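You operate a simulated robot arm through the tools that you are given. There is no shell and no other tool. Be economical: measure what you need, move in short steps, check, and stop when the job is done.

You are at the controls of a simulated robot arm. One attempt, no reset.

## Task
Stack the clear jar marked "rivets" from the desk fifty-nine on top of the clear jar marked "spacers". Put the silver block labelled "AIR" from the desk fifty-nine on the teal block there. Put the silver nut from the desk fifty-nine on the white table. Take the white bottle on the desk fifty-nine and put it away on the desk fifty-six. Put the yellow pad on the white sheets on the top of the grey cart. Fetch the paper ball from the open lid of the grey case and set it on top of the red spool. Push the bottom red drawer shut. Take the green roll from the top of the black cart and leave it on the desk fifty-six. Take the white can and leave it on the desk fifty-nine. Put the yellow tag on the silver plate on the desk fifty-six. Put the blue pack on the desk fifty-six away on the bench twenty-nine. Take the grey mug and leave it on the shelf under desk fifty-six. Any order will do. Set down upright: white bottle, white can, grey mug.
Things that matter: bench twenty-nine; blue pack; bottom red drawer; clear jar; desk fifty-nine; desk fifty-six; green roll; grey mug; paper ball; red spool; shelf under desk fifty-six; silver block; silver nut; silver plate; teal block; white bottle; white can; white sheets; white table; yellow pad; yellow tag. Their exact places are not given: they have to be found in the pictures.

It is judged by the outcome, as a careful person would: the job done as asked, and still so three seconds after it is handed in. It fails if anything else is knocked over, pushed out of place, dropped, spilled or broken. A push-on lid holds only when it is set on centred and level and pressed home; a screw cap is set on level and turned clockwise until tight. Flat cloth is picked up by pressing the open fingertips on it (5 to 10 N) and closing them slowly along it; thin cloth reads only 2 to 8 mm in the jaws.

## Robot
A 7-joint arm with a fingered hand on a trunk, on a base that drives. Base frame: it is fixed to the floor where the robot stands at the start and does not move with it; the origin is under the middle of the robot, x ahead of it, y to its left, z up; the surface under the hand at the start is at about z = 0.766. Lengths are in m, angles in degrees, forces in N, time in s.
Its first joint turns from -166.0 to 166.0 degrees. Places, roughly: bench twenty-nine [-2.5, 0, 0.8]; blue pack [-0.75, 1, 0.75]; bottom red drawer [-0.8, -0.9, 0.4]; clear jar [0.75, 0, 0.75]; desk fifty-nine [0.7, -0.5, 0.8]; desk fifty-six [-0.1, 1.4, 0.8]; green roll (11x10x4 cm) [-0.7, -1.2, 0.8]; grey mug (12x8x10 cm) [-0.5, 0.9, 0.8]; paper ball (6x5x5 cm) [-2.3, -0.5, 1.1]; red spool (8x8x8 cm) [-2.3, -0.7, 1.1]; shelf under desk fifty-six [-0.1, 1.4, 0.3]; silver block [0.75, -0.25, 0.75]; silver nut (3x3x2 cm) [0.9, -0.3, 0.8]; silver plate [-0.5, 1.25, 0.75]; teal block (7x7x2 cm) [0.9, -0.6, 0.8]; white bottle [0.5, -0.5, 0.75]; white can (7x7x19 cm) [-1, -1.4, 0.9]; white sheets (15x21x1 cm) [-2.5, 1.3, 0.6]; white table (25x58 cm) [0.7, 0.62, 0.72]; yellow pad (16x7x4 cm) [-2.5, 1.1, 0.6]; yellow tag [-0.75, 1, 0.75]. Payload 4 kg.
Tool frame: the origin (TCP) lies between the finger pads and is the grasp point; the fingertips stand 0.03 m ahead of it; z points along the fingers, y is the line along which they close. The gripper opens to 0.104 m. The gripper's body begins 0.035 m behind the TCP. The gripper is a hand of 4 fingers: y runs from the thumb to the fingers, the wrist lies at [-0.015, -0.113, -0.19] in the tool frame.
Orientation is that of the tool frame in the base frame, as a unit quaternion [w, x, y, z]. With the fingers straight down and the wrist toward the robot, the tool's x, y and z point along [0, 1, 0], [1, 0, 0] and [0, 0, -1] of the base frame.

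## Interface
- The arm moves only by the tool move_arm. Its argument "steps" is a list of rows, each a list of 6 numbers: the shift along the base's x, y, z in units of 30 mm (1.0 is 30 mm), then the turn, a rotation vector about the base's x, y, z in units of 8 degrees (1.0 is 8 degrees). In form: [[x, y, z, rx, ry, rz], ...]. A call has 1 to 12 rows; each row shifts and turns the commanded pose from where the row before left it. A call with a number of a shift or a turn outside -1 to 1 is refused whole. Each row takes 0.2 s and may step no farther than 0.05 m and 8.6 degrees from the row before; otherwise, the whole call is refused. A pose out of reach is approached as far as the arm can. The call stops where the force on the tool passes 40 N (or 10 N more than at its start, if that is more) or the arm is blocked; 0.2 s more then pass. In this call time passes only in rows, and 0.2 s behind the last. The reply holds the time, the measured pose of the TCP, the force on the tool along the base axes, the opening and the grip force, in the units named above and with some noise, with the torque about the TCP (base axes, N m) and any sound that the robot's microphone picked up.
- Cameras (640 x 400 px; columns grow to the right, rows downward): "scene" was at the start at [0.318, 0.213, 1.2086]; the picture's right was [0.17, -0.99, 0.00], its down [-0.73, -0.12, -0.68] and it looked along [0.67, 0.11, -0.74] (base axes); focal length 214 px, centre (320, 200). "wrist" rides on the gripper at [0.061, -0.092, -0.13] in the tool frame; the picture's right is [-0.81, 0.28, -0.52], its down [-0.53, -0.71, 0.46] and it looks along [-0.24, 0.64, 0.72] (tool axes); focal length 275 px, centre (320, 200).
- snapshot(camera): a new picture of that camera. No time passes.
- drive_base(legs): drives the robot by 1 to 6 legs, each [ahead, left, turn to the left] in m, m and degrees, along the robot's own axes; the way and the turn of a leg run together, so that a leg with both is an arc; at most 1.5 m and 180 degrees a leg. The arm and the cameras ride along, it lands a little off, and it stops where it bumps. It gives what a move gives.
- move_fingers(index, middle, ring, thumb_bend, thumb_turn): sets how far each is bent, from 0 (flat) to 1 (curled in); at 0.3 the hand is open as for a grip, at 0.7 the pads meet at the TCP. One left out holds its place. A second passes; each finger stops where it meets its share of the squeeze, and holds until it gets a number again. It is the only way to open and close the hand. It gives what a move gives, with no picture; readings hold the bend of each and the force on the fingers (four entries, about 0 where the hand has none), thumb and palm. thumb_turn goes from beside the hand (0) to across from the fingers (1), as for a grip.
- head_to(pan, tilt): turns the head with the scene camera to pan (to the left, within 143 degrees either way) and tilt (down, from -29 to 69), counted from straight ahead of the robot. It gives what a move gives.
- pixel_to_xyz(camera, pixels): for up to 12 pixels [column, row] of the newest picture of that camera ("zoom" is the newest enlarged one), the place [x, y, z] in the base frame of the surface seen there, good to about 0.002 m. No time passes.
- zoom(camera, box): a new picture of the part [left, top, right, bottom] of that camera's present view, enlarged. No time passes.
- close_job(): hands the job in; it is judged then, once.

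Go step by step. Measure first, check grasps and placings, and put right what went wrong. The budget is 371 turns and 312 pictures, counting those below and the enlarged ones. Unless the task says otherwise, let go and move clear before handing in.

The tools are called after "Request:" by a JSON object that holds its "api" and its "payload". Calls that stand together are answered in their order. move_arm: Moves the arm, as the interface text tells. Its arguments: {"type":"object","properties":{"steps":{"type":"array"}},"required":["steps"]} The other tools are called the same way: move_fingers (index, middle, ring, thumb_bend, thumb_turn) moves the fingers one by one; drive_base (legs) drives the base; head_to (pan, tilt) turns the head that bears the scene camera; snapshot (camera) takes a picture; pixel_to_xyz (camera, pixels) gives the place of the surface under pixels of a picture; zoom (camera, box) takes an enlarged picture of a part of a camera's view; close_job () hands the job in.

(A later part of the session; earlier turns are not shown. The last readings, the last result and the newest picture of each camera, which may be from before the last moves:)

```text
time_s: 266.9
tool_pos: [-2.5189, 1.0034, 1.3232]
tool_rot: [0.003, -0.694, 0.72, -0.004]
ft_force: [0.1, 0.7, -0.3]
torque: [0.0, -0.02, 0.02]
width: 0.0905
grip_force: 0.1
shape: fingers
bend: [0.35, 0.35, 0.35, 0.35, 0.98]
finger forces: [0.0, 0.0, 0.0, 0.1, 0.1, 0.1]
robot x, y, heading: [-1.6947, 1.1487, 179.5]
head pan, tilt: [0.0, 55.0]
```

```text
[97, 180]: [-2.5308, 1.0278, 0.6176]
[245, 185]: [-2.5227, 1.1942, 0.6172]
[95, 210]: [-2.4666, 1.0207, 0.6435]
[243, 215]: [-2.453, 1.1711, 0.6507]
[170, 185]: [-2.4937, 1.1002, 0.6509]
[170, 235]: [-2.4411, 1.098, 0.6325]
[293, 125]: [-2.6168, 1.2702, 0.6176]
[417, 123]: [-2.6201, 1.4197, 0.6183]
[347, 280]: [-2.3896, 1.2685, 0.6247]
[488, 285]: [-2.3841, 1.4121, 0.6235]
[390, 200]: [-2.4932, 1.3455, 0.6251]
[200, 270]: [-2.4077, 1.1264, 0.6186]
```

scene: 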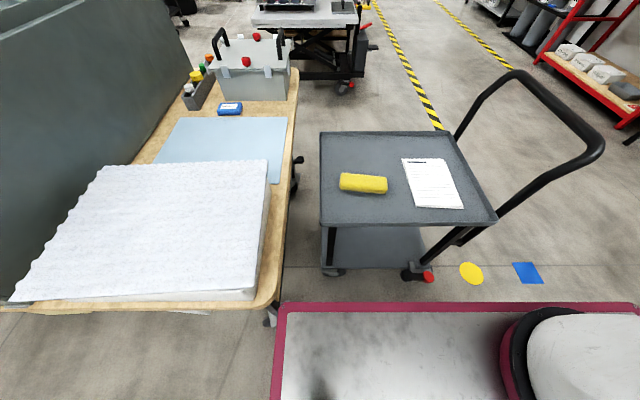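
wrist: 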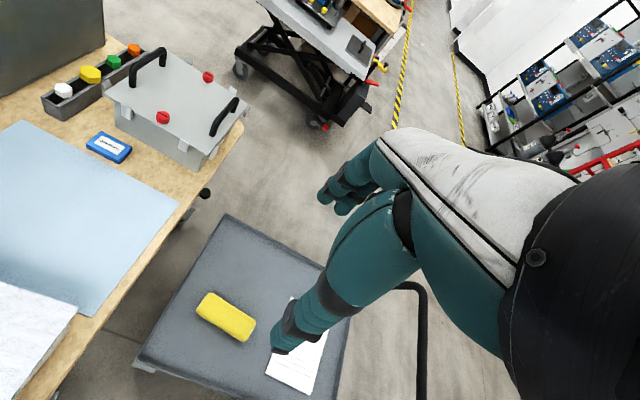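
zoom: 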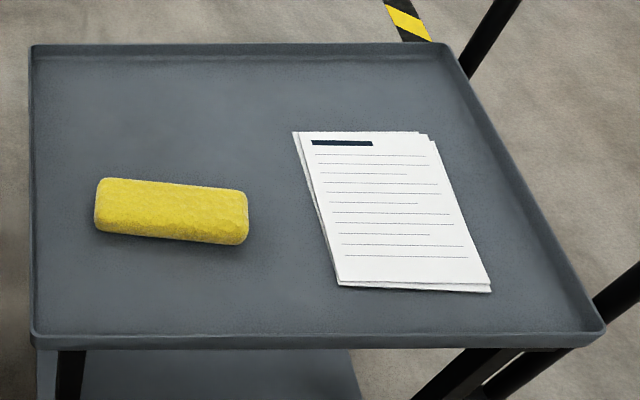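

Pad centre (-2.47,1.10), 7 cm wide in x, top 0.65; sheets centre (-2.50,1.343), z 0.625. I go over the pad and down.

Request:
{"api": "move_arm", "payload": {"steps": [[0.3, 0.6, -0.5, 0, 0, 0], [0.3, 0.6, -0.5, 0, 0, 0], [0.3, 0.6, -0.5, 0, 0, 0], [0.3, 0.6, -0.5, 0, 0, 0], [0.3, 0.6, -1, 0, 0, -0.3], [0.1, 0.2, -1, 0, 0, 0], [0, 0, -1, 0, 0, 0], [0, 0, -1, 0, 0, 0], [0, 0, -1, 0, 0, 0], [0, 0, -1, 0, 0, 0], [0, 0, -1, 0, 0, 0], [0, 0, -1, 0, 0, 0]]}}

Request:
{"api": "move_arm", "payload": {"steps": [[0, 0, -1, 0, 0, 0], [0, 0, -1, 0, 0, 0], [0, 0, -1, 0, 0, 0], [0, 0, -1, 0, 0, 0], [0, 0, -1, 0, 0, 0], [0, 0, -1, 0, 0, 0], [0, 0, -1, 0, 0, 0]]}}

Request:
{"api": "snapshot", "payload": {"camera": "wrist"}}

```text
time_s: 269.5
tool_pos: [-2.4707, 1.1007, 1.0209]
tool_rot: [0.003, -0.679, 0.734, -0.005]
ft_force: [0.4, -0.2, -0.1]
torque: [-0.02, 0.02, 0.0]
width: 0.0906
grip_force: 0.0
shape: fingers
bend: [0.35, 0.35, 0.35, 0.35, 0.98]
finger forces: [0.0, 0.1, 0.0, 0.1, 0.0, 0.1]
robot x, y, heading: [-1.698, 1.1474, 179.7]
head pan, tilt: [0.0, 55.0]
```

```text
time_s: 271.1
tool_pos: [-2.4713, 1.0995, 0.8113]
tool_rot: [0.003, -0.68, 0.734, -0.005]
ft_force: [-0.6, 0.9, -0.7]
torque: [0.0, 0.05, 0.03]
width: 0.0905
grip_force: 0.0
shape: fingers
bend: [0.35, 0.35, 0.35, 0.35, 0.98]
finger forces: [0.1, 0.0, 0.1, 0.0, 0.0, 0.1]
robot x, y, heading: [-1.6951, 1.1472, 179.4]
head pan, tilt: [0.0, 55.0]
```

```text
143 pictures are left
```

wrist: 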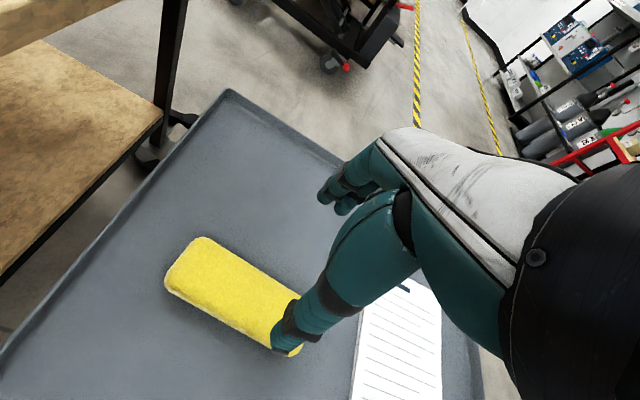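

Request:
{"api": "move_fingers", "payload": {"index": 0.3, "middle": 0.3, "ring": 0.3, "thumb_bend": 0.3}}

Request:
{"api": "move_arm", "payload": {"steps": [[0, -0.25, -1, 0, 0, 0], [0, 0, -1, 0, 0, 0], [0, 0, -1, 0, 0, 0], [0, 0, -1, 0, 0, 0], [0, 0, -0.8, 0, 0, 0], [0, 0, -0.3, 0, 0, 0]]}}

Request:
{"api": "snapshot", "payload": {"camera": "wrist"}}

```text
time_s: 272.1
tool_pos: [-2.472, 1.0987, 0.8118]
tool_rot: [0.004, -0.679, 0.734, -0.004]
ft_force: [0.3, -0.1, 0.2]
torque: [-0.02, 0.0, 0.03]
width: 0.1026
grip_force: 0.1
shape: fingers
bend: [0.3, 0.3, 0.3, 0.3, 0.98]
finger forces: [0.1, 0.0, 0.1, 0.0, 0.1, 0.0]
robot x, y, heading: [-1.6941, 1.147, 179.7]
head pan, tilt: [0.0, 55.0]
```

```text
time_s: 273.5
tool_pos: [-2.4707, 1.0937, 0.6593]
tool_rot: [0.003, -0.679, 0.734, -0.004]
ft_force: [0.1, 0.3, -0.1]
torque: [0.0, 0.02, 0.0]
width: 0.1029
grip_force: 0.0
shape: fingers
bend: [0.3, 0.3, 0.3, 0.3, 0.98]
finger forces: [0.0, 0.0, 0.0, 0.0, 0.0, 0.1]
robot x, y, heading: [-1.6973, 1.1513, 179.2]
head pan, tilt: [0.0, 55.0]
```

```text
142 pictures are left
```

wrist: 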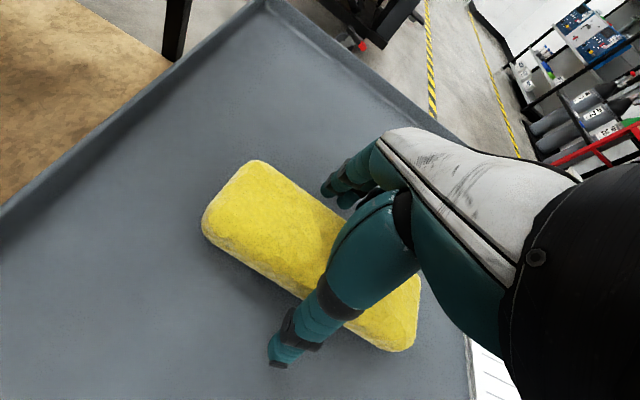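

Pad is well between the fingers. I close and lift.

Request:
{"api": "move_fingers", "payload": {"index": 0.7, "middle": 0.7, "ring": 0.7, "thumb_bend": 0.7}}

Request:
{"api": "move_arm", "payload": {"steps": [[0, 0, 0.4, 0, 0, 0], [0, 0, 0.8, 0, 0, 0], [0, 0, 1, 0, 0, 0], [0, 0, 1, 0, 0, 0]]}}

Request:
{"api": "snapshot", "payload": {"camera": "wrist"}}

```text
time_s: 274.5
tool_pos: [-2.4696, 1.093, 0.6602]
tool_rot: [0.002, -0.679, 0.734, -0.004]
ft_force: [-0.7, -0.5, 1.7]
torque: [0.03, 0.1, 0.03]
width: 0.0592
grip_force: 21.5
shape: fingers
bend: [0.5, 0.55, 0.57, 0.48, 0.95]
finger forces: [7.8, 6.7, 6.7, 0.0, 21.0, 0.1]
robot x, y, heading: [-1.6983, 1.149, 179.7]
head pan, tilt: [0.0, 55.0]
```

```text
time_s: 275.5
tool_pos: [-2.4711, 1.0927, 0.7566]
tool_rot: [0.004, -0.68, 0.733, -0.005]
ft_force: [0.3, 0.3, -0.4]
torque: [-0.03, -0.01, -0.01]
width: 0.0588
grip_force: 20.9
shape: fingers
bend: [0.5, 0.56, 0.57, 0.48, 0.94]
finger forces: [7.7, 6.3, 6.3, 0.0, 21.1, 0.0]
robot x, y, heading: [-1.6974, 1.1542, 179.4]
head pan, tilt: [0.0, 55.0]
```

```text
141 pictures are left
```

wrist: 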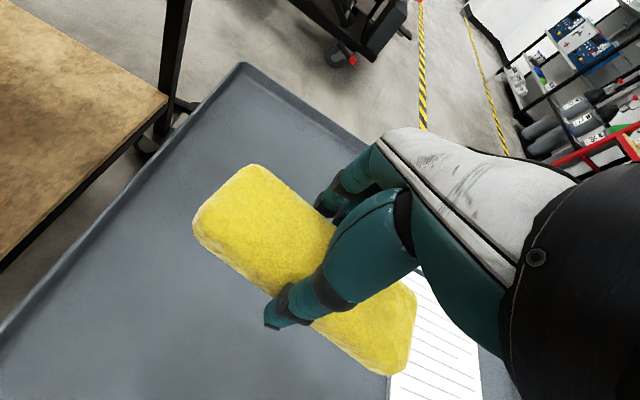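

Held. I carry it over the sheets while turning by -86° so it lies along them.

Request:
{"api": "move_arm", "payload": {"steps": [[-0.08, 0.69, 0.2, 0, 0, -0.89], [-0.08, 0.69, 0.2, 0, 0, -0.89], [-0.08, 0.69, 0, 0, 0, -0.89], [-0.08, 0.69, 0, 0, 0, -0.89], [-0.08, 0.69, 0, 0, 0, -0.89], [-0.08, 0.69, 0, 0, 0, -0.89], [-0.08, 0.69, 0, 0, 0, -0.89], [-0.08, 0.69, 0, 0, 0, -0.89], [-0.08, 0.69, 0, 0, 0, -0.89], [-0.08, 0.69, 0, 0, 0, -0.89], [-0.08, 0.69, 0, 0, 0, -0.89], [-0.08, 0.69, 0, 0, 0, -0.89]]}}

Request:
{"api": "snapshot", "payload": {"camera": "wrist"}}

Request:
{"api": "snapshot", "payload": {"camera": "scene"}}

```text
time_s: 278.1
tool_pos: [-2.5013, 1.3402, 0.7663]
tool_rot: [0.0, 0.0, 1.0, -0.005]
ft_force: [-0.2, -0.1, -0.9]
torque: [0.02, 0.05, 0.0]
width: 0.0591
grip_force: 19.8
shape: fingers
bend: [0.51, 0.56, 0.57, 0.48, 0.94]
finger forces: [7.5, 6.2, 6.1, 0.0, 20.4, 0.0]
robot x, y, heading: [-1.6927, 1.1481, 179.6]
head pan, tilt: [0.0, 55.0]
```

```text
140 pictures are left
```

wrist: 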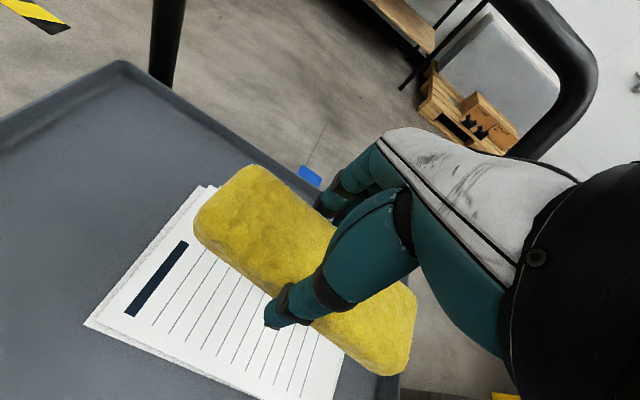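

```text
139 pictures are left
```

scene: 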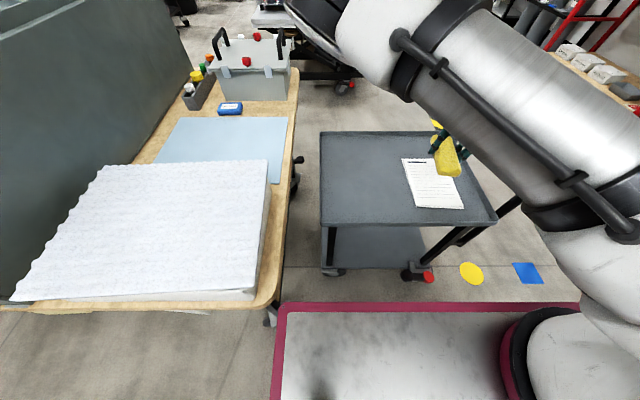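

Aligned over the sheets. I lower.

Request:
{"api": "move_arm", "payload": {"steps": [[0, 0, -1, 0, 0, 0], [0, 0, -1, 0, 0, 0], [0, 0, -0.8, 0, 0, 0], [0, 0, -0.3, 0, 0, 0], [0, 0, -0.15, 0, 0, 0]]}}

Request:
{"api": "snapshot", "payload": {"camera": "wrist"}}

```text
time_s: 279.3
tool_pos: [-2.5001, 1.3413, 0.67]
tool_rot: [-0.001, -0.002, 1.0, -0.005]
ft_force: [0.2, -0.1, -0.4]
torque: [0.02, 0.02, -0.02]
width: 0.059
grip_force: 20.0
shape: fingers
bend: [0.51, 0.56, 0.57, 0.48, 0.94]
finger forces: [7.5, 6.2, 6.0, 0.0, 20.3, 0.2]
robot x, y, heading: [-1.6958, 1.1498, 179.6]
head pan, tilt: [0.0, 55.0]
```

```text
138 pictures are left
```

wrist: 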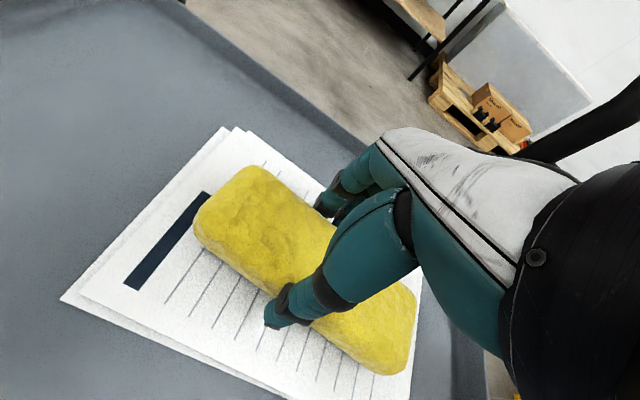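

I shift 2 cm further along the sheets and 8 mm in y for centring, then set down.

Request:
{"api": "move_arm", "payload": {"steps": [[-0.35, -0.15, 0.1, 0, 0, 0], [-0.3, -0.1, 0, 0, 0, 0], [0, 0, -0.15, 0, 0, 0], [0, 0, -0.1, 0, 0, 0], [0, 0, -0.08, 0, 0, 0]]}}

```text
time_s: 280.5
tool_pos: [-2.5205, 1.3344, 0.6645]
tool_rot: [-0.002, -0.002, 1.0, -0.004]
ft_force: [1.3, 1.4, 24.3]
torque: [0.12, -0.15, 0.04]
width: 0.0595
grip_force: 23.6
shape: fingers
bend: [0.51, 0.56, 0.57, 0.48, 0.94]
finger forces: [7.6, 6.9, 7.4, 0.1, 25.4, 0.0]
robot x, y, heading: [-1.6958, 1.1461, 179.8]
head pan, tilt: [0.0, 55.0]
```

Contact (24 N). I ease up 1 mm, release and rise.

Request:
{"api": "move_arm", "payload": {"steps": [[0, 0, 0.05, 0, 0, 0]]}}

Request:
{"api": "move_fingers", "payload": {"index": 0.3, "middle": 0.3, "ring": 0.35, "thumb_bend": 0.3}}

Request:
{"api": "move_arm", "payload": {"steps": [[0, 0, 0.4, 0, 0, 0], [0, 0, 0.8, 0, 0, 0], [0, 0, 1, 0, 0, 0], [0, 0, 1, 0, 0, 0], [0, 0, 1, 0, 0, 0], [0, 0, 1, 0, 0, 0], [0, 0, 1, 0, 0, 0], [0, 0, 1, 0, 0, 0], [0, 0, 1, 0, 0, 0], [0, 0, 1, 0, 0, 0]]}}

Request:
{"api": "snapshot", "payload": {"camera": "wrist"}}

Request:
{"api": "snapshot", "payload": {"camera": "scene"}}

```text
time_s: 280.9
tool_pos: [-2.5195, 1.335, 0.6651]
tool_rot: [-0.001, -0.001, 1.0, -0.005]
ft_force: [-3.4, 3.1, 16.9]
torque: [0.23, -0.04, 0.07]
width: 0.0595
grip_force: 22.3
shape: fingers
bend: [0.51, 0.56, 0.57, 0.48, 0.94]
finger forces: [7.8, 7.1, 7.6, 0.1, 22.7, 0.1]
robot x, y, heading: [-1.693, 1.1491, 179.6]
head pan, tilt: [0.0, 55.0]
```

```text
time_s: 281.9
tool_pos: [-2.5195, 1.3337, 0.6651]
tool_rot: [-0.002, -0.001, 1.0, -0.006]
ft_force: [0.1, -0.4, -0.4]
torque: [-0.02, 0.01, 0.03]
width: 0.1025
grip_force: 0.0
shape: fingers
bend: [0.3, 0.3, 0.35, 0.3, 0.97]
finger forces: [0.1, 0.0, 0.0, 0.1, 0.0, 0.1]
robot x, y, heading: [-1.6979, 1.1482, 179.5]
head pan, tilt: [0.0, 55.0]
```

```text
time_s: 284.1
tool_pos: [-2.519, 1.3347, 0.9416]
tool_rot: [0.001, -0.001, 1.0, -0.006]
ft_force: [0.0, -0.2, -0.2]
torque: [0.0, 0.02, 0.01]
width: 0.1029
grip_force: 0.1
shape: fingers
bend: [0.3, 0.3, 0.35, 0.3, 0.97]
finger forces: [0.0, 0.0, 0.1, 0.0, 0.2, 0.1]
robot x, y, heading: [-1.6957, 1.1483, 179.4]
head pan, tilt: [0.0, 55.0]
```

```text
137 pictures are left
```

wrist: 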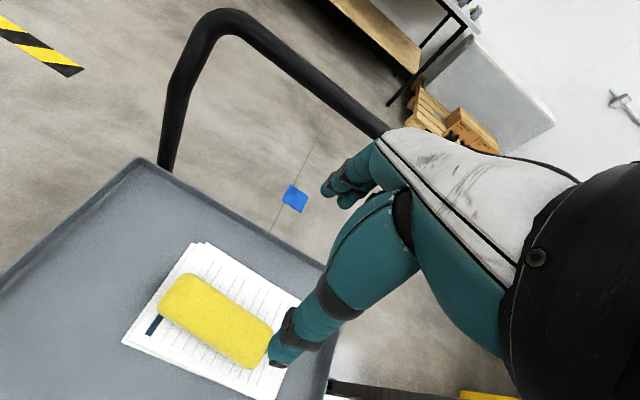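

```text
136 pictures are left
```

scene: 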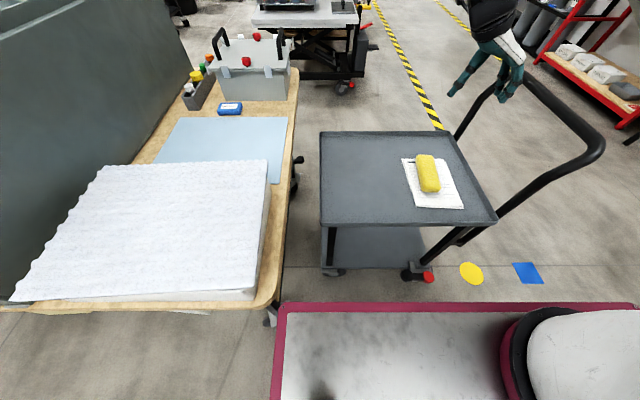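

The pad lies on the sheets. I fold the arm back (up, yaw 180), then drive out toward the black cart's front.

Request:
{"api": "move_arm", "payload": {"steps": [[0.2, -0.5, 0.8, 0, 0, 0.93], [0.2, -0.5, 0.8, 0, 0, 0.93], [0.2, -0.5, 0.8, 0, 0, 0.93], [0.2, -0.5, 0.8, 0, 0, 0.93], [0.2, -0.5, 0.8, 0, 0, 0.93], [0.2, -0.5, 0.8, 0, 0, 0.93], [0.2, -0.5, 0.8, 0, 0, 0.93], [0.2, -0.5, 0.8, 0, 0, 0.93], [0.2, -0.5, 0.8, 0, 0, 0.93], [0.2, -0.5, 0.8, 0, 0, 0.93], [0.2, -0.5, 0.8, 0, 0, 0.93], [0.2, -0.5, 0.8, 0, 0, 0.93]]}}

Request:
{"api": "drive_base", "payload": {"legs": [[-0.12, 0.05, 0], [0, 1.15, 0], [0.02, 0, 90]]}}

Request:
{"api": "head_to", "payload": {"pan": 20, "tilt": 35}}

Request:
{"api": "snapshot", "payload": {"camera": "scene"}}

```text
time_s: 286.7
tool_pos: [-2.4471, 1.1542, 1.2276]
tool_rot: [0.003, -0.704, 0.71, -0.004]
ft_force: [-0.3, -0.6, -0.4]
torque: [0.01, -0.05, 0.01]
width: 0.1031
grip_force: 0.0
shape: fingers
bend: [0.3, 0.3, 0.35, 0.3, 0.98]
finger forces: [0.1, 0.1, 0.0, 0.1, 0.0, 0.1]
robot x, y, heading: [-1.7008, 1.1461, 179.2]
head pan, tilt: [0.0, 55.0]
```

```text
time_s: 297.2
tool_pos: [-1.6275, -0.807, 1.2277]
tool_rot: [-0.005, 1.0, -0.015, 0.001]
ft_force: [0.4, 0.8, 0.6]
torque: [0.0, 0.0, -0.03]
width: 0.1031
grip_force: 0.1
shape: fingers
bend: [0.3, 0.3, 0.35, 0.3, 0.98]
finger forces: [0.1, 0.1, 0.0, 0.1, 0.0, 0.0]
robot x, y, heading: [-1.6081, -0.0592, -91.6]
head pan, tilt: [0.0, 55.0]
```

```text
time_s: 298.1
tool_pos: [-1.6286, -0.8062, 1.2283]
tool_rot: [-0.005, 1.0, -0.016, 0.001]
ft_force: [-0.1, 0.2, -0.1]
torque: [0.0, 0.0, 0.0]
width: 0.1028
grip_force: 0.1
shape: fingers
bend: [0.3, 0.3, 0.35, 0.3, 0.98]
finger forces: [0.0, 0.0, 0.0, 0.0, 0.0, 0.1]
robot x, y, heading: [-1.6062, -0.0552, -91.9]
head pan, tilt: [20.0, 35.0]
```

```text
135 pictures are left
```

scene: 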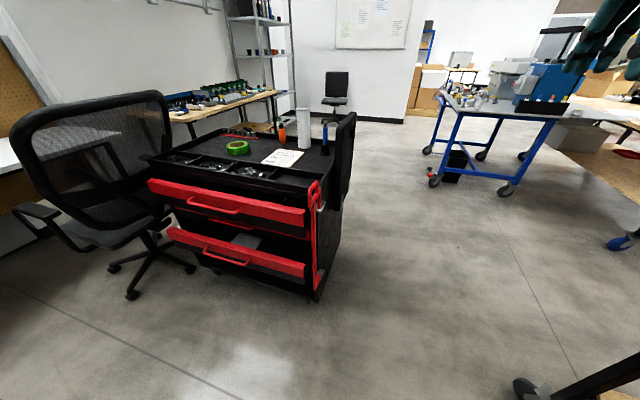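

Clear view of the black cart: two open red drawers, roll (238,147), can (303,130). I measure.

Request:
{"api": "zoom", "payload": {"camera": "scene", "box": [130, 90, 370, 310]}}

Request:
{"api": "pixel_to_xyz", "payload": {"camera": "scene", "pixels": [[230, 240], [280, 262], [190, 238], [235, 262], [300, 215], [155, 185], [237, 143], [303, 112], [303, 145], [318, 290], [345, 120], [310, 185]]}}

```text
1.82 times, centred on (250, 200) of scene
```

zoom: 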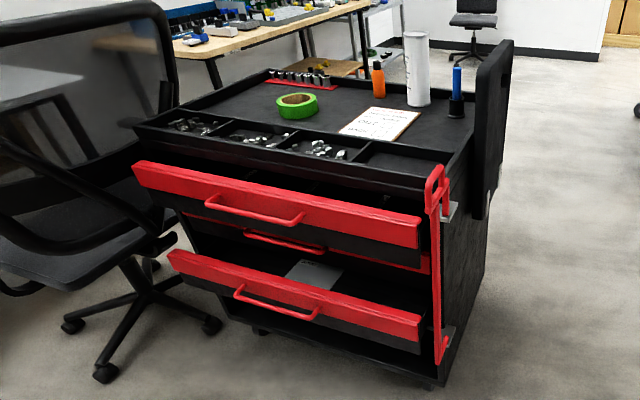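

```text
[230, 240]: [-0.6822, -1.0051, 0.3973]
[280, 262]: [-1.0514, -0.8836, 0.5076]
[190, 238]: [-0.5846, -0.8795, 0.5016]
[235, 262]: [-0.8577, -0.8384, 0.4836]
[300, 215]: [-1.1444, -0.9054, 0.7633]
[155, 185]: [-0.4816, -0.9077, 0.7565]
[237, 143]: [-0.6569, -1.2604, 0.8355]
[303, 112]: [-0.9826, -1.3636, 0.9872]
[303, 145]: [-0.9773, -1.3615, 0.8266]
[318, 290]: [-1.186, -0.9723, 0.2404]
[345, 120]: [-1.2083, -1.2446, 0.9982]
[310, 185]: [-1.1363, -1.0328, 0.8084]
```

The drawer fronts now read y≈-0.905 (top) and -0.88 (bottom), further in than my first reading (-0.73/-0.77). I check details from closer: zoom and points on both drawers, body and chair.

Request:
{"api": "pixel_to_xyz", "payload": {"camera": "zoom", "pixels": [[150, 175], [410, 230], [300, 215], [215, 200], [180, 262], [410, 325], [300, 310], [240, 292], [430, 300], [140, 130], [445, 170], [320, 180]]}}

Request:
{"api": "pixel_to_xyz", "payload": {"camera": "zoom", "pixels": [[100, 340], [210, 325], [70, 320], [20, 250], [150, 60], [290, 240], [320, 250], [440, 375], [395, 250], [350, 250], [415, 250]]}}

```text
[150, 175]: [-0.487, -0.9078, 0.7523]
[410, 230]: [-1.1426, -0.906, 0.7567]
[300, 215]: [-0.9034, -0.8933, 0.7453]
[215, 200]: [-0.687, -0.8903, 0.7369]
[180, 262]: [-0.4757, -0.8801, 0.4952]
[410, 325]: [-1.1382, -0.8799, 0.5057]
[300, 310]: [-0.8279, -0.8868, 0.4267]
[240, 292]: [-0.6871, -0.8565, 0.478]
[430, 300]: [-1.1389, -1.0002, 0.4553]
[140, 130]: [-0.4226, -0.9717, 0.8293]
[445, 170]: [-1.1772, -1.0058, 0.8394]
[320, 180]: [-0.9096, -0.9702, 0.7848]
```

```text
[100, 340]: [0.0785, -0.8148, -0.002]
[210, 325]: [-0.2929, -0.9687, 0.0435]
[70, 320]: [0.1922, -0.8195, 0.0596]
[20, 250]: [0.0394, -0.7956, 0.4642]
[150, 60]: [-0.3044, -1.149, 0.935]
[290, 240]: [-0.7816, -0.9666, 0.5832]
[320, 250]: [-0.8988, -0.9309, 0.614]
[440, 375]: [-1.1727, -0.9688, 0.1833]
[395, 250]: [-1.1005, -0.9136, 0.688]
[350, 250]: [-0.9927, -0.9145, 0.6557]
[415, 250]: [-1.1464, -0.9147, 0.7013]
```

I drive to the cart's front to look at the drawers straight on.

Request:
{"api": "drive_base", "payload": {"legs": [[-0.05, 0.75, 1.5]]}}

Request:
{"api": "head_to", "payload": {"pan": 0, "tilt": 50}}

Request:
{"api": "snapshot", "payload": {"camera": "scene"}}

```text
time_s: 302.1
tool_pos: [-0.8574, -0.7713, 1.2279]
tool_rot: [-0.005, 1.0, -0.003, 0.001]
ft_force: [0.1, 0.1, 0.3]
torque: [0.0, -0.01, 0.01]
width: 0.1029
grip_force: 0.0
shape: fingers
bend: [0.3, 0.3, 0.35, 0.3, 0.98]
finger forces: [0.1, 0.1, 0.0, 0.0, 0.0, 0.0]
robot x, y, heading: [-0.8524, -0.0231, -90.4]
head pan, tilt: [20.0, 35.0]
```

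```text
time_s: 303.0
tool_pos: [-0.8556, -0.7693, 1.228]
tool_rot: [-0.006, 1.0, -0.003, 0.002]
ft_force: [-0.2, 0.0, 0.5]
torque: [0.0, 0.03, -0.02]
width: 0.1029
grip_force: 0.2
shape: fingers
bend: [0.3, 0.3, 0.35, 0.3, 0.98]
finger forces: [0.1, 0.1, 0.1, 0.0, 0.0, 0.1]
robot x, y, heading: [-0.8522, -0.019, -90.2]
head pan, tilt: [0.0, 50.0]
```

```text
133 pictures are left
```

scene: 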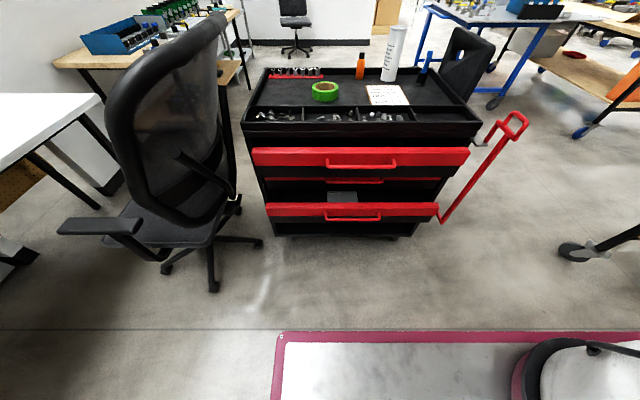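

Request:
{"api": "zoom", "payload": {"camera": "scene", "box": [230, 60, 490, 250]}}

Request:
{"api": "pixel_to_xyz", "payload": {"camera": "zoom", "pixels": [[300, 220], [100, 240], [500, 235], [300, 255], [300, 270], [300, 285], [300, 310], [300, 345], [300, 362], [300, 375], [120, 365], [480, 370]]}}

Request:
{"api": "pixel_to_xyz", "payload": {"camera": "zoom", "pixels": [[300, 390], [250, 395], [400, 395], [60, 150], [600, 155], [60, 170], [600, 175], [230, 75], [235, 100], [265, 80], [400, 35], [390, 45]]}}

```text
2.11 times, centred on (360, 155) of scene
```

zoom: 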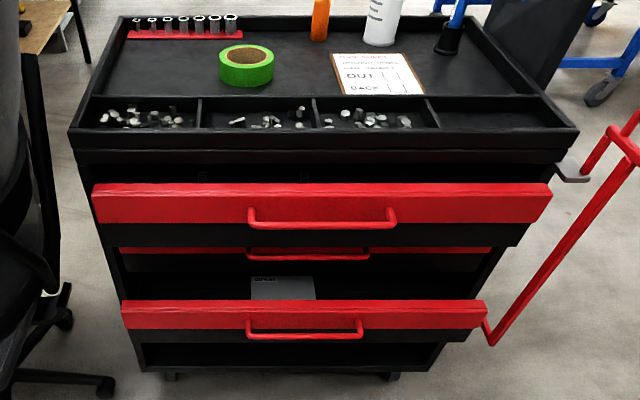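

```text
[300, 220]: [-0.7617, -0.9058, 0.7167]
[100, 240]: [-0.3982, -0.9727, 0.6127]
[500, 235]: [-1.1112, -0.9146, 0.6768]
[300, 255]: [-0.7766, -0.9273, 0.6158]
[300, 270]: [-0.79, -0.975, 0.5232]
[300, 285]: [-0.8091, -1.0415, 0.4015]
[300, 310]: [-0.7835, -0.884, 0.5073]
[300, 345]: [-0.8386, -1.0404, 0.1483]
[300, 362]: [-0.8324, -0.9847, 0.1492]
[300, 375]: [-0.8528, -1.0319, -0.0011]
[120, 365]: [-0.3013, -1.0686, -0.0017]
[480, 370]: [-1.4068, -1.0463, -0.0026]
```

```text
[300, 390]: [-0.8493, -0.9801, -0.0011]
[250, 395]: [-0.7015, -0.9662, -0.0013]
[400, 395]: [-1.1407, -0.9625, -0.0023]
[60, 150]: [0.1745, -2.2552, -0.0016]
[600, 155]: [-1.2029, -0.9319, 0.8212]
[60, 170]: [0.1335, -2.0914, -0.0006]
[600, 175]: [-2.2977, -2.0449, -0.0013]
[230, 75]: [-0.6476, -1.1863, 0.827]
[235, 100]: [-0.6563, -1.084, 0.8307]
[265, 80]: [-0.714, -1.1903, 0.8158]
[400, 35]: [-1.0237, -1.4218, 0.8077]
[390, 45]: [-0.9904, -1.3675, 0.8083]
```

I now understand: my earlier sidestep along the bench (left side reached y≈-0.83) pushed the open drawers in; the top drawer's front was at y=-0.728 and is at -0.906 now. Plan: shut the bottom drawer, then pull the top drawer back to its original place. I close the fist and lower the hand in front of the bottom drawer.

Request:
{"api": "move_fingers", "payload": {"index": 0.7, "middle": 0.7, "ring": 0.7, "thumb_bend": 0.7}}

Request:
{"api": "move_arm", "payload": {"steps": [[0.15, 0.4, -1, 0, 0, 0], [0.15, 0.4, -1, 0, 0, 0], [0.15, 0.4, -1, 0, 0, 0], [0.15, 0.4, -1, 0, 0, 0], [0.15, 0.4, -1, 0, 0, 0], [0.15, 0, -1, 0, 0, 0], [0.15, 0, -1, 0, 0, 0], [0.15, 0, -1, 0, 0, 0], [0.15, 0, -1, 0, 0, 0], [0.15, 0, -1, 0, 0, 0], [0, 0, -1, 0, 0, 0], [0, 0, -1, 0, 0, 0]]}}

Request:
{"api": "move_arm", "payload": {"steps": [[0, 0, -1, -0.4, 0, 0], [0, 0, -1, -0.4, 0, 0], [0, 0, -1, -0.4, 0, 0], [0, 0, -1, -0.4, 0, 0], [0, 0, -1, -0.4, 0, 0], [0, 0, -1, -0.4, 0, 0], [0, 0, -1, -0.4, 0, 0], [0, 0, -1, -0.4, 0, 0], [0, 0, -1, 0, 0, 0], [0, 0, -1, 0, 0, 0], [0, 0, -1, 0, 0, 0], [0, 0, -0.9, 0, 0, 0]]}}

Request:
{"api": "snapshot", "payload": {"camera": "scene"}}

Request:
{"api": "snapshot", "payload": {"camera": "wrist"}}

```text
time_s: 304.0
tool_pos: [-0.8572, -0.7729, 1.2276]
tool_rot: [-0.004, 1.0, -0.003, 0.001]
ft_force: [-0.2, 0.5, -0.1]
torque: [-0.01, 0.02, -0.01]
width: 0.0015
grip_force: 0.1
shape: fingers
bend: [0.7, 0.7, 0.7, 0.7, 0.98]
finger forces: [0.0, 0.0, 0.0, 0.0, 0.1, 0.0]
robot x, y, heading: [-0.8531, -0.0158, -90.2]
head pan, tilt: [0.0, 50.0]
```

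```text
time_s: 306.6
tool_pos: [-0.8114, -0.7116, 0.8679]
tool_rot: [-0.004, 1.0, -0.003, 0.003]
ft_force: [-0.8, -0.2, 0.1]
torque: [-0.02, -0.02, 0.0]
width: 0.0012
grip_force: 0.0
shape: fingers
bend: [0.7, 0.7, 0.7, 0.7, 0.98]
finger forces: [0.0, 0.0, 0.0, 0.0, 0.0, 0.0]
robot x, y, heading: [-0.8538, -0.0194, -90.0]
head pan, tilt: [0.0, 50.0]
```

```text
time_s: 309.2
tool_pos: [-0.8098, -0.7114, 0.5098]
tool_rot: [0.217, 0.976, -0.003, 0.002]
ft_force: [-0.4, -0.3, 0.4]
torque: [0.02, 0.01, 0.03]
width: 0.0013
grip_force: 0.1
shape: fingers
bend: [0.7, 0.7, 0.7, 0.7, 0.98]
finger forces: [0.1, 0.0, 0.0, 0.0, 0.0, 0.1]
robot x, y, heading: [-0.8562, -0.0216, -90.5]
head pan, tilt: [0.0, 50.0]
```

```text
131 pictures are left
```

scene: 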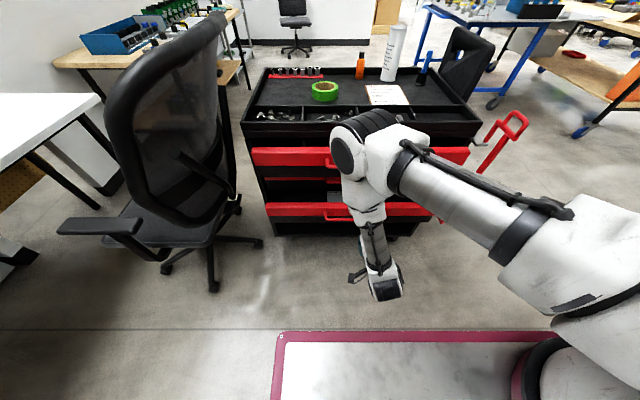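

```text
130 pictures are left
```

wrist: 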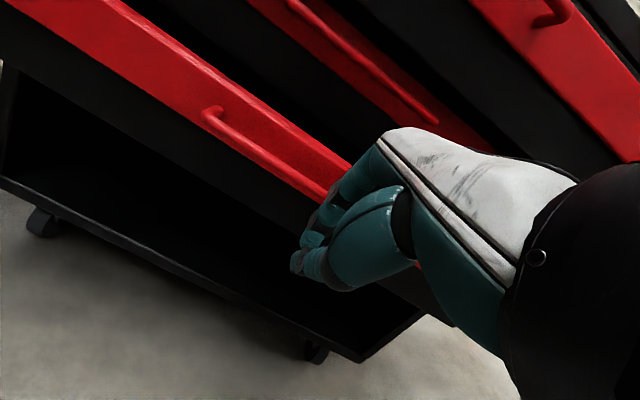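

The fist is in front of the bottom drawer's handle height. I push toward -y in small steps.

Request:
{"api": "move_arm", "payload": {"steps": [[0, -0.8, 0, 0, 0, 0], [0, -0.8, 0, 0, 0, 0], [0, -0.7, 0, 0, 0, 0], [0, -0.5, 0, 0, 0, 0], [0, -0.5, 0, 0, 0, 0], [0, -0.5, 0, 0, 0, 0], [0, -0.5, 0, 0, 0, 0]]}}

Request:
{"api": "snapshot", "payload": {"camera": "wrist"}}

Request:
{"api": "snapshot", "payload": {"camera": "scene"}}

```text
time_s: 310.8
tool_pos: [-0.8113, -0.8404, 0.5118]
tool_rot: [0.217, 0.976, -0.003, 0.002]
ft_force: [-0.4, 0.6, 2.3]
torque: [-0.07, -0.04, -0.01]
width: 0.0015
grip_force: 1.5
shape: fingers
bend: [0.7, 0.7, 0.7, 0.7, 0.98]
finger forces: [2.3, 0.0, 0.1, 0.0, 0.0, 0.1]
robot x, y, heading: [-0.8515, -0.0184, -90.6]
head pan, tilt: [0.0, 50.0]
```

```text
129 pictures are left
```

wrist: 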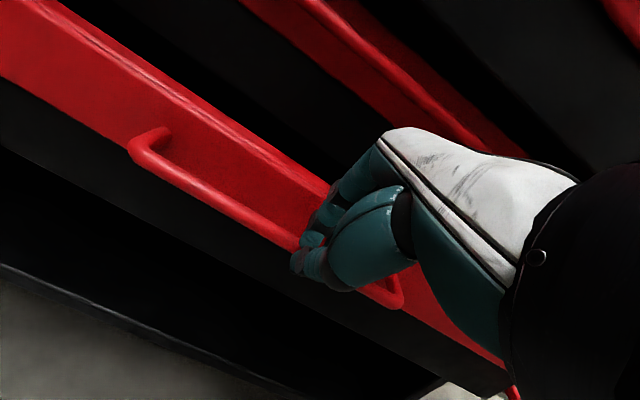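

```text
128 pictures are left
```

scene: 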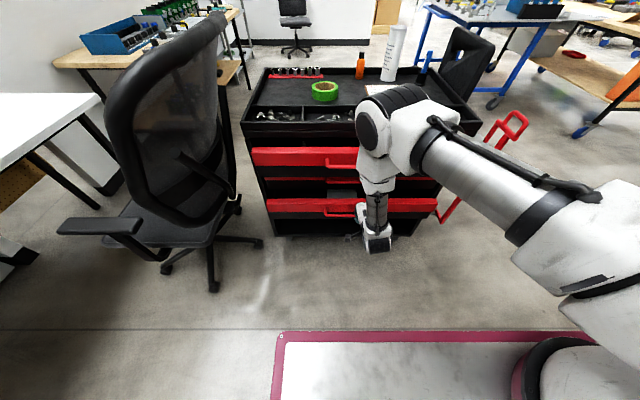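

Contact with the handle. I keep pushing until it stops.

Request:
{"api": "move_arm", "payload": {"steps": [[0, -0.5, 0, 0, 0, 0], [0, -0.5, 0, 0, 0, 0], [0, -0.5, 0, 0, 0, 0], [0, -0.5, 0, 0, 0, 0], [0, -0.4, 0, 0, 0, 0], [0, -0.3, 0, 0, 0, 0], [0, -0.3, 0, 0, 0, 0], [0, -0.3, 0, 0, 0, 0]]}}

Request:
{"api": "snapshot", "payload": {"camera": "wrist"}}

Request:
{"api": "zoom", "payload": {"camera": "scene", "box": [230, 60, 490, 250]}}

```text
time_s: 312.6
tool_pos: [-0.8122, -0.9369, 0.5102]
tool_rot: [0.215, 0.977, -0.003, 0.001]
ft_force: [0.5, 21.0, 2.8]
torque: [0.53, 0.0, 0.07]
width: 0.0211
grip_force: 9.0
shape: fingers
bend: [0.7, 0.7, 0.7, 0.59, 0.97]
finger forces: [0.0, 4.2, 0.1, 0.0, 13.9, 0.0]
robot x, y, heading: [-0.8541, -0.0213, -90.5]
head pan, tilt: [0.0, 50.0]
```

```text
127 pictures are left
```

wrist: 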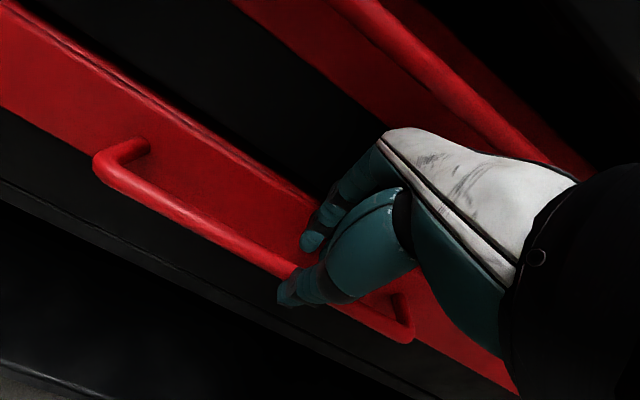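

```text
2.11 times, centred on (360, 155) of scene
```

zoom: 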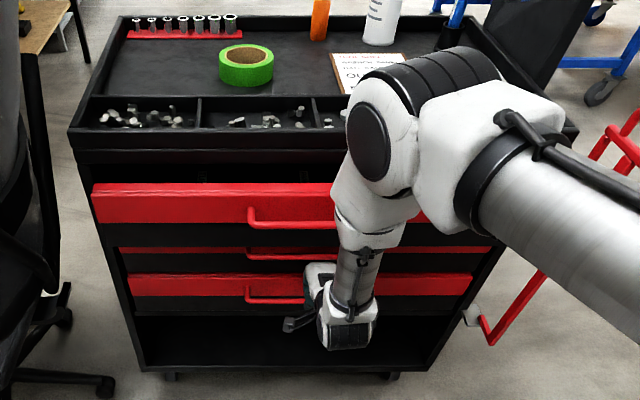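

Request:
{"api": "pixel_to_xyz", "payload": {"camera": "zoom", "pixels": [[180, 285], [420, 285], [180, 255], [430, 258], [150, 285], [270, 297], [290, 255], [160, 250], [200, 205], [125, 330], [460, 290]]}}

```text
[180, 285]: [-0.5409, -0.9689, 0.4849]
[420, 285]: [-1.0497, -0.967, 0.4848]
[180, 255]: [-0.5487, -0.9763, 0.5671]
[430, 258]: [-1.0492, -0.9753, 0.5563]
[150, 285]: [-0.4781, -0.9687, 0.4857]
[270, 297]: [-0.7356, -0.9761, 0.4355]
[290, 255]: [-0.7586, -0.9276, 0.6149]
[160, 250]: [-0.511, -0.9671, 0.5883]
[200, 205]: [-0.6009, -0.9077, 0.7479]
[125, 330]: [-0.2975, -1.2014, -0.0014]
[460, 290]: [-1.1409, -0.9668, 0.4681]
```

The bottom drawer is shut (front y -0.968, like the closed middle one). My fingertips are just behind its handle bar, so I rise 2 cm first, then back off.

Request:
{"api": "move_arm", "payload": {"steps": [[0, 0.05, 0.35, 0, 0, 0], [0, 0.05, 0.35, 0, 0, 0], [0, 0.4, 0.1, 0, 0, 0], [0, 0.8, 0, 0, 0, 0], [0, 1, 0, 0, 0, 0], [0, 1, 0, 0, 0, 0], [0, 1, 0, 0, 0, 0], [0, 1, 0, 0, 0, 0], [0, 1, 0, 0, 0, 0]]}}

Request:
{"api": "snapshot", "payload": {"camera": "scene"}}

Request:
{"api": "zoom", "payload": {"camera": "scene", "box": [230, 60, 490, 250]}}

Request:
{"api": "pixel_to_xyz", "payload": {"camera": "zoom", "pixels": [[180, 285], [420, 285], [180, 255], [150, 285], [200, 205], [500, 205], [250, 215], [255, 220], [290, 227], [100, 200], [545, 200]]}}

```text
time_s: 313.2
tool_pos: [-0.8115, -0.9304, 0.5242]
tool_rot: [0.209, 0.978, -0.002, 0.001]
ft_force: [0.0, -0.8, -12.8]
torque: [-0.04, -0.12, -0.01]
width: 0.0011
grip_force: 5.1
shape: fingers
bend: [0.7, 0.7, 0.7, 0.7, 0.97]
finger forces: [0.0, 0.0, 0.0, 0.1, 0.1, 12.0]
robot x, y, heading: [-0.8542, -0.0144, -90.3]
head pan, tilt: [0.0, 50.0]
stopped in row 3: the force on the tool passed its limit at 52 N (the readings are from after the stop); the commanded pose is now the measured one
```

```text
125 pictures are left
```

scene: 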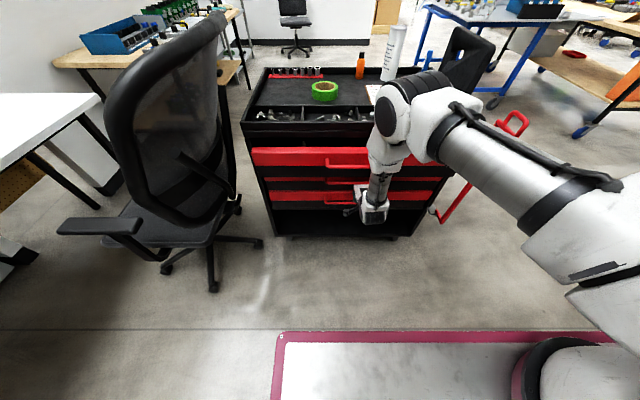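

```text
2.11 times, centred on (360, 155) of scene
```

zoom: 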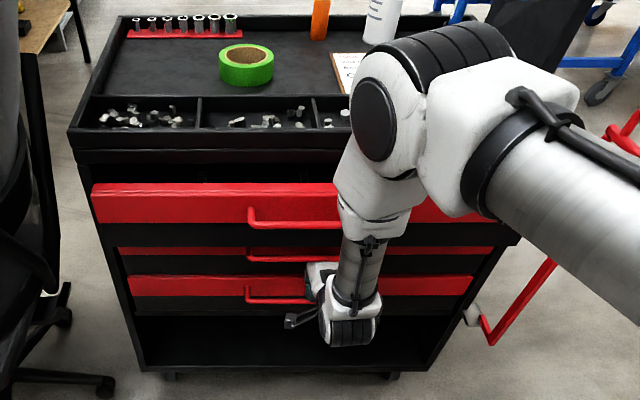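

```text
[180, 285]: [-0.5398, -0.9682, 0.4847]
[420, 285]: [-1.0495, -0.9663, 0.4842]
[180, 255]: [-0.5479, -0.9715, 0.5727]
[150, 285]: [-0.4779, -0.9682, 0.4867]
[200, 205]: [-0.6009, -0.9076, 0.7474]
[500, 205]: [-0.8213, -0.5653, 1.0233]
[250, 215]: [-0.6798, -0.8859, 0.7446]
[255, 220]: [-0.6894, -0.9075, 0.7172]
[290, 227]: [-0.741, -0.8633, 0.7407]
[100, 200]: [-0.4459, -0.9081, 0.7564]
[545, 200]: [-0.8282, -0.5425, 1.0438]
```

The palm touched the middle handle above. At z 0.524 the tips should clear the lower bar; I lower 2 mm and draw straight back in small steps.

Request:
{"api": "move_arm", "payload": {"steps": [[0, 0, -0.1, 0, 0, 0], [0, 0.2, 0, 0, 0, 0], [0, 0.3, 0, 0, 0, 0], [0, 0.3, 0, 0, 0, 0]]}}

Request:
{"api": "snapshot", "payload": {"camera": "wrist"}}

Request:
{"api": "zoom", "payload": {"camera": "scene", "box": [230, 60, 490, 250]}}

Request:
{"api": "pixel_to_xyz", "payload": {"camera": "zoom", "pixels": [[180, 285], [420, 285], [160, 251], [150, 285]]}}

```text
time_s: 314.2
tool_pos: [-0.8106, -0.9082, 0.5232]
tool_rot: [0.211, 0.977, -0.003, 0.0]
ft_force: [0.1, 0.1, 0.9]
torque: [-0.01, 0.0, 0.03]
width: 0.0008
grip_force: 0.1
shape: fingers
bend: [0.7, 0.7, 0.7, 0.7, 0.97]
finger forces: [0.1, 0.0, 0.0, 0.0, 0.1, 0.0]
robot x, y, heading: [-0.852, -0.0177, -90.3]
head pan, tilt: [0.0, 50.0]
```

```text
123 pictures are left
```

wrist: 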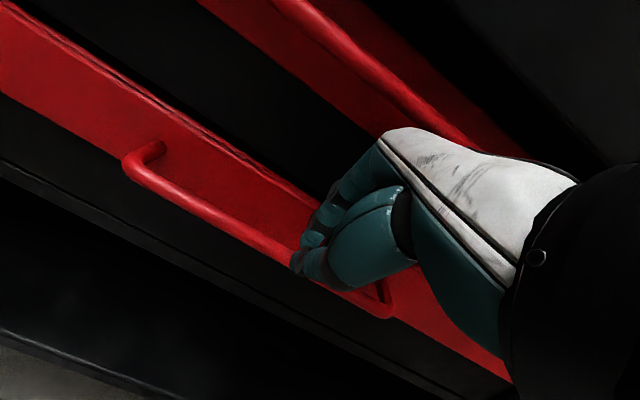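

```text
2.11 times, centred on (360, 155) of scene
```

zoom: 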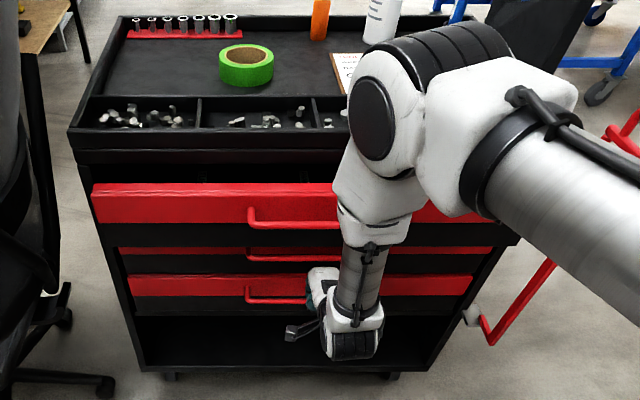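

```text
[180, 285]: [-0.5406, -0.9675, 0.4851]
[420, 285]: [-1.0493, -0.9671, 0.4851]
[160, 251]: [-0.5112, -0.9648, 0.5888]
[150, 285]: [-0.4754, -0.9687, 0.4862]
```

Free, and the bottom drawer stays shut. I withdraw, straighten the hand and rise, then measure the top handle.

Request:
{"api": "move_arm", "payload": {"steps": [[0, 1, 0, 0, 0, 0], [0, 1, 0, 0, 0, 0], [0, 1, 0, 0, 0, 0], [0, 1, 0.5, 0.4, 0, 0], [0, 1, 1, 0.4, 0, 0], [0, 1, 1, 0.4, 0, 0], [0, 0, 1, 0.4, 0, 0], [0, 0, 1, 0.4, 0, 0], [0, 0, 1, 0.4, 0, 0], [0, 0, 1, 0.4, 0, 0], [0, 0, 1, 0.25, 0, 0], [0, 0, 1, 0, 0, 0]]}}

Request:
{"api": "move_arm", "payload": {"steps": [[0.3, 0, 1, 0, 0, 0], [0.3, 0, 1, 0, 0, 0], [0, 0, 1, 0, 0, 0], [0, 0, 1, 0, 0, 0], [0, 0, 1, 0, 0, 0]]}}

Request:
{"api": "move_fingers", "payload": {"index": 0.6, "middle": 0.6, "ring": 0.6, "thumb_bend": 0.5}}

Request:
{"api": "zoom", "payload": {"camera": "scene", "box": [230, 60, 490, 250]}}

Request:
{"api": "pixel_to_xyz", "payload": {"camera": "zoom", "pixels": [[252, 222], [300, 228], [350, 228], [388, 222], [250, 212], [392, 212], [300, 190], [300, 215], [300, 184], [300, 228], [320, 226]]}}

```text
time_s: 316.8
tool_pos: [-0.813, -0.7282, 0.7765]
tool_rot: [-0.001, 1.0, -0.003, 0.0]
ft_force: [0.9, 0.0, -0.7]
torque: [0.01, -0.01, 0.0]
width: 0.001
grip_force: 0.0
shape: fingers
bend: [0.7, 0.7, 0.7, 0.7, 0.97]
finger forces: [0.0, 0.1, 0.0, 0.0, 0.0, 0.0]
robot x, y, heading: [-0.8511, -0.0181, -90.4]
head pan, tilt: [0.0, 50.0]
```

```text
time_s: 318.0
tool_pos: [-0.7933, -0.7276, 0.9279]
tool_rot: [-0.001, 1.0, -0.003, 0.0]
ft_force: [0.0, -0.3, 0.0]
torque: [0.02, -0.02, 0.0]
width: 0.0013
grip_force: 0.1
shape: fingers
bend: [0.7, 0.7, 0.7, 0.7, 0.97]
finger forces: [0.0, 0.0, 0.1, 0.1, 0.1, 0.1]
robot x, y, heading: [-0.85, -0.0211, -90.4]
head pan, tilt: [0.0, 50.0]
```

```text
time_s: 319.0
tool_pos: [-0.7947, -0.7284, 0.9283]
tool_rot: [-0.001, 1.0, -0.003, 0.0]
ft_force: [-0.8, -0.3, -0.6]
torque: [0.0, 0.04, -0.04]
width: 0.0385
grip_force: 0.0
shape: fingers
bend: [0.6, 0.6, 0.6, 0.5, 0.97]
finger forces: [0.0, 0.0, 0.0, 0.0, 0.0, 0.0]
robot x, y, heading: [-0.8524, -0.022, -90.2]
head pan, tilt: [0.0, 50.0]
```

```text
2.11 times, centred on (360, 155) of scene
```

zoom: 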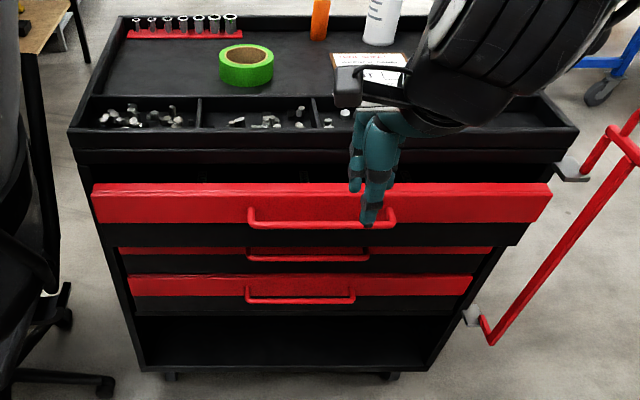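

```text
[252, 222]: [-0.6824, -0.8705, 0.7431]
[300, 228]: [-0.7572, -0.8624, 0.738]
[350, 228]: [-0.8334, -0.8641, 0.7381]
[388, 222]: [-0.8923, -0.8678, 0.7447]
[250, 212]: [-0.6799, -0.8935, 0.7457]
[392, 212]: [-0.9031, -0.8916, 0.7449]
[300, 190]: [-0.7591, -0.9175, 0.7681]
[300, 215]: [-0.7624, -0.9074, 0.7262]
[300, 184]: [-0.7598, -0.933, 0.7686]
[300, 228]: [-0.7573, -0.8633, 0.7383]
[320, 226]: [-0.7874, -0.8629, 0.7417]
```

Bar: y≈-0.868, z≈0.74, gap to the front 33 mm. I bring the half-closed hand over it and lower the fingers into the gap.

Request:
{"api": "move_arm", "payload": {"steps": [[0.1, -0.9, -0.3, 0, 0, 0], [0.05, -0.9, -0.3, 0, 0, 0], [0, -0.9, -0.3, 0, 0, 0], [0, -0.9, -0.3, 0, 0, 0], [0, -0.9, -0.3, 0, 0, 0], [0, -0.22, -0.3, 0, 0, 0], [0, 0, -0.7, 0, 0, 0], [0, 0, -0.6, 0, 0, 0]]}}

Request:
{"api": "snapshot", "payload": {"camera": "wrist"}}

Request:
{"api": "zoom", "payload": {"camera": "scene", "box": [310, 110, 420, 200]}}

```text
time_s: 320.8
tool_pos: [-0.7884, -0.8682, 0.8337]
tool_rot: [0.0, 1.0, -0.002, -0.001]
ft_force: [-0.2, -0.1, 0.8]
torque: [0.02, -0.04, -0.03]
width: 0.0386
grip_force: 0.1
shape: fingers
bend: [0.6, 0.6, 0.6, 0.5, 0.97]
finger forces: [0.0, 0.0, 0.0, 0.0, 0.1, 0.1]
robot x, y, heading: [-0.8511, -0.0172, -90.4]
head pan, tilt: [0.0, 50.0]
```

```text
120 pictures are left
```

wrist: 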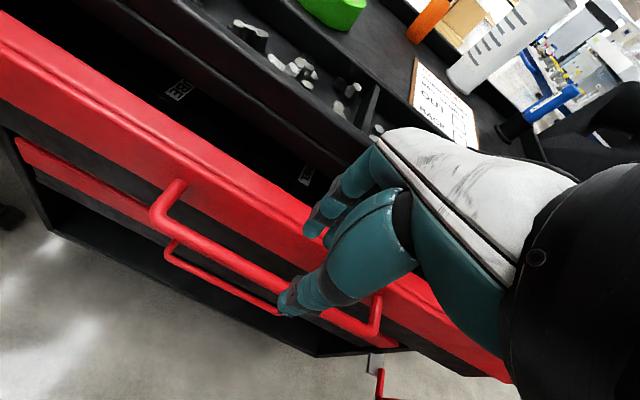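

```text
4.44 times, centred on (365, 155) of scene
```

zoom: 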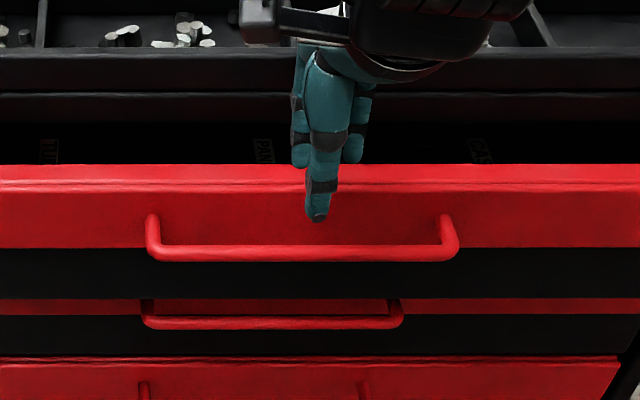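

Request:
{"api": "pixel_to_xyz", "payload": {"camera": "wrist", "pixels": [[312, 235], [308, 228], [328, 238], [285, 310], [300, 308], [290, 305]]}}

Request:
{"api": "pixel_to_xyz", "payload": {"camera": "zoom", "pixels": [[300, 160], [318, 215], [355, 155], [300, 255], [320, 175]]}}

```text
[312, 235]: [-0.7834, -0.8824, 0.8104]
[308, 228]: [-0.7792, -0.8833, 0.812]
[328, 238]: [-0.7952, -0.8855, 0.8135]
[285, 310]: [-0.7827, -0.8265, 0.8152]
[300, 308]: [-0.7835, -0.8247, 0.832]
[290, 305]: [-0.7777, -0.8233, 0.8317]
```

```text
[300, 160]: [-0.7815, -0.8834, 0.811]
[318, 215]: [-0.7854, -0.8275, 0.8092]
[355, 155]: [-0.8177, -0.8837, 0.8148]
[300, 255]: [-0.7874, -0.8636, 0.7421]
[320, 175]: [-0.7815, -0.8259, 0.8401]
```

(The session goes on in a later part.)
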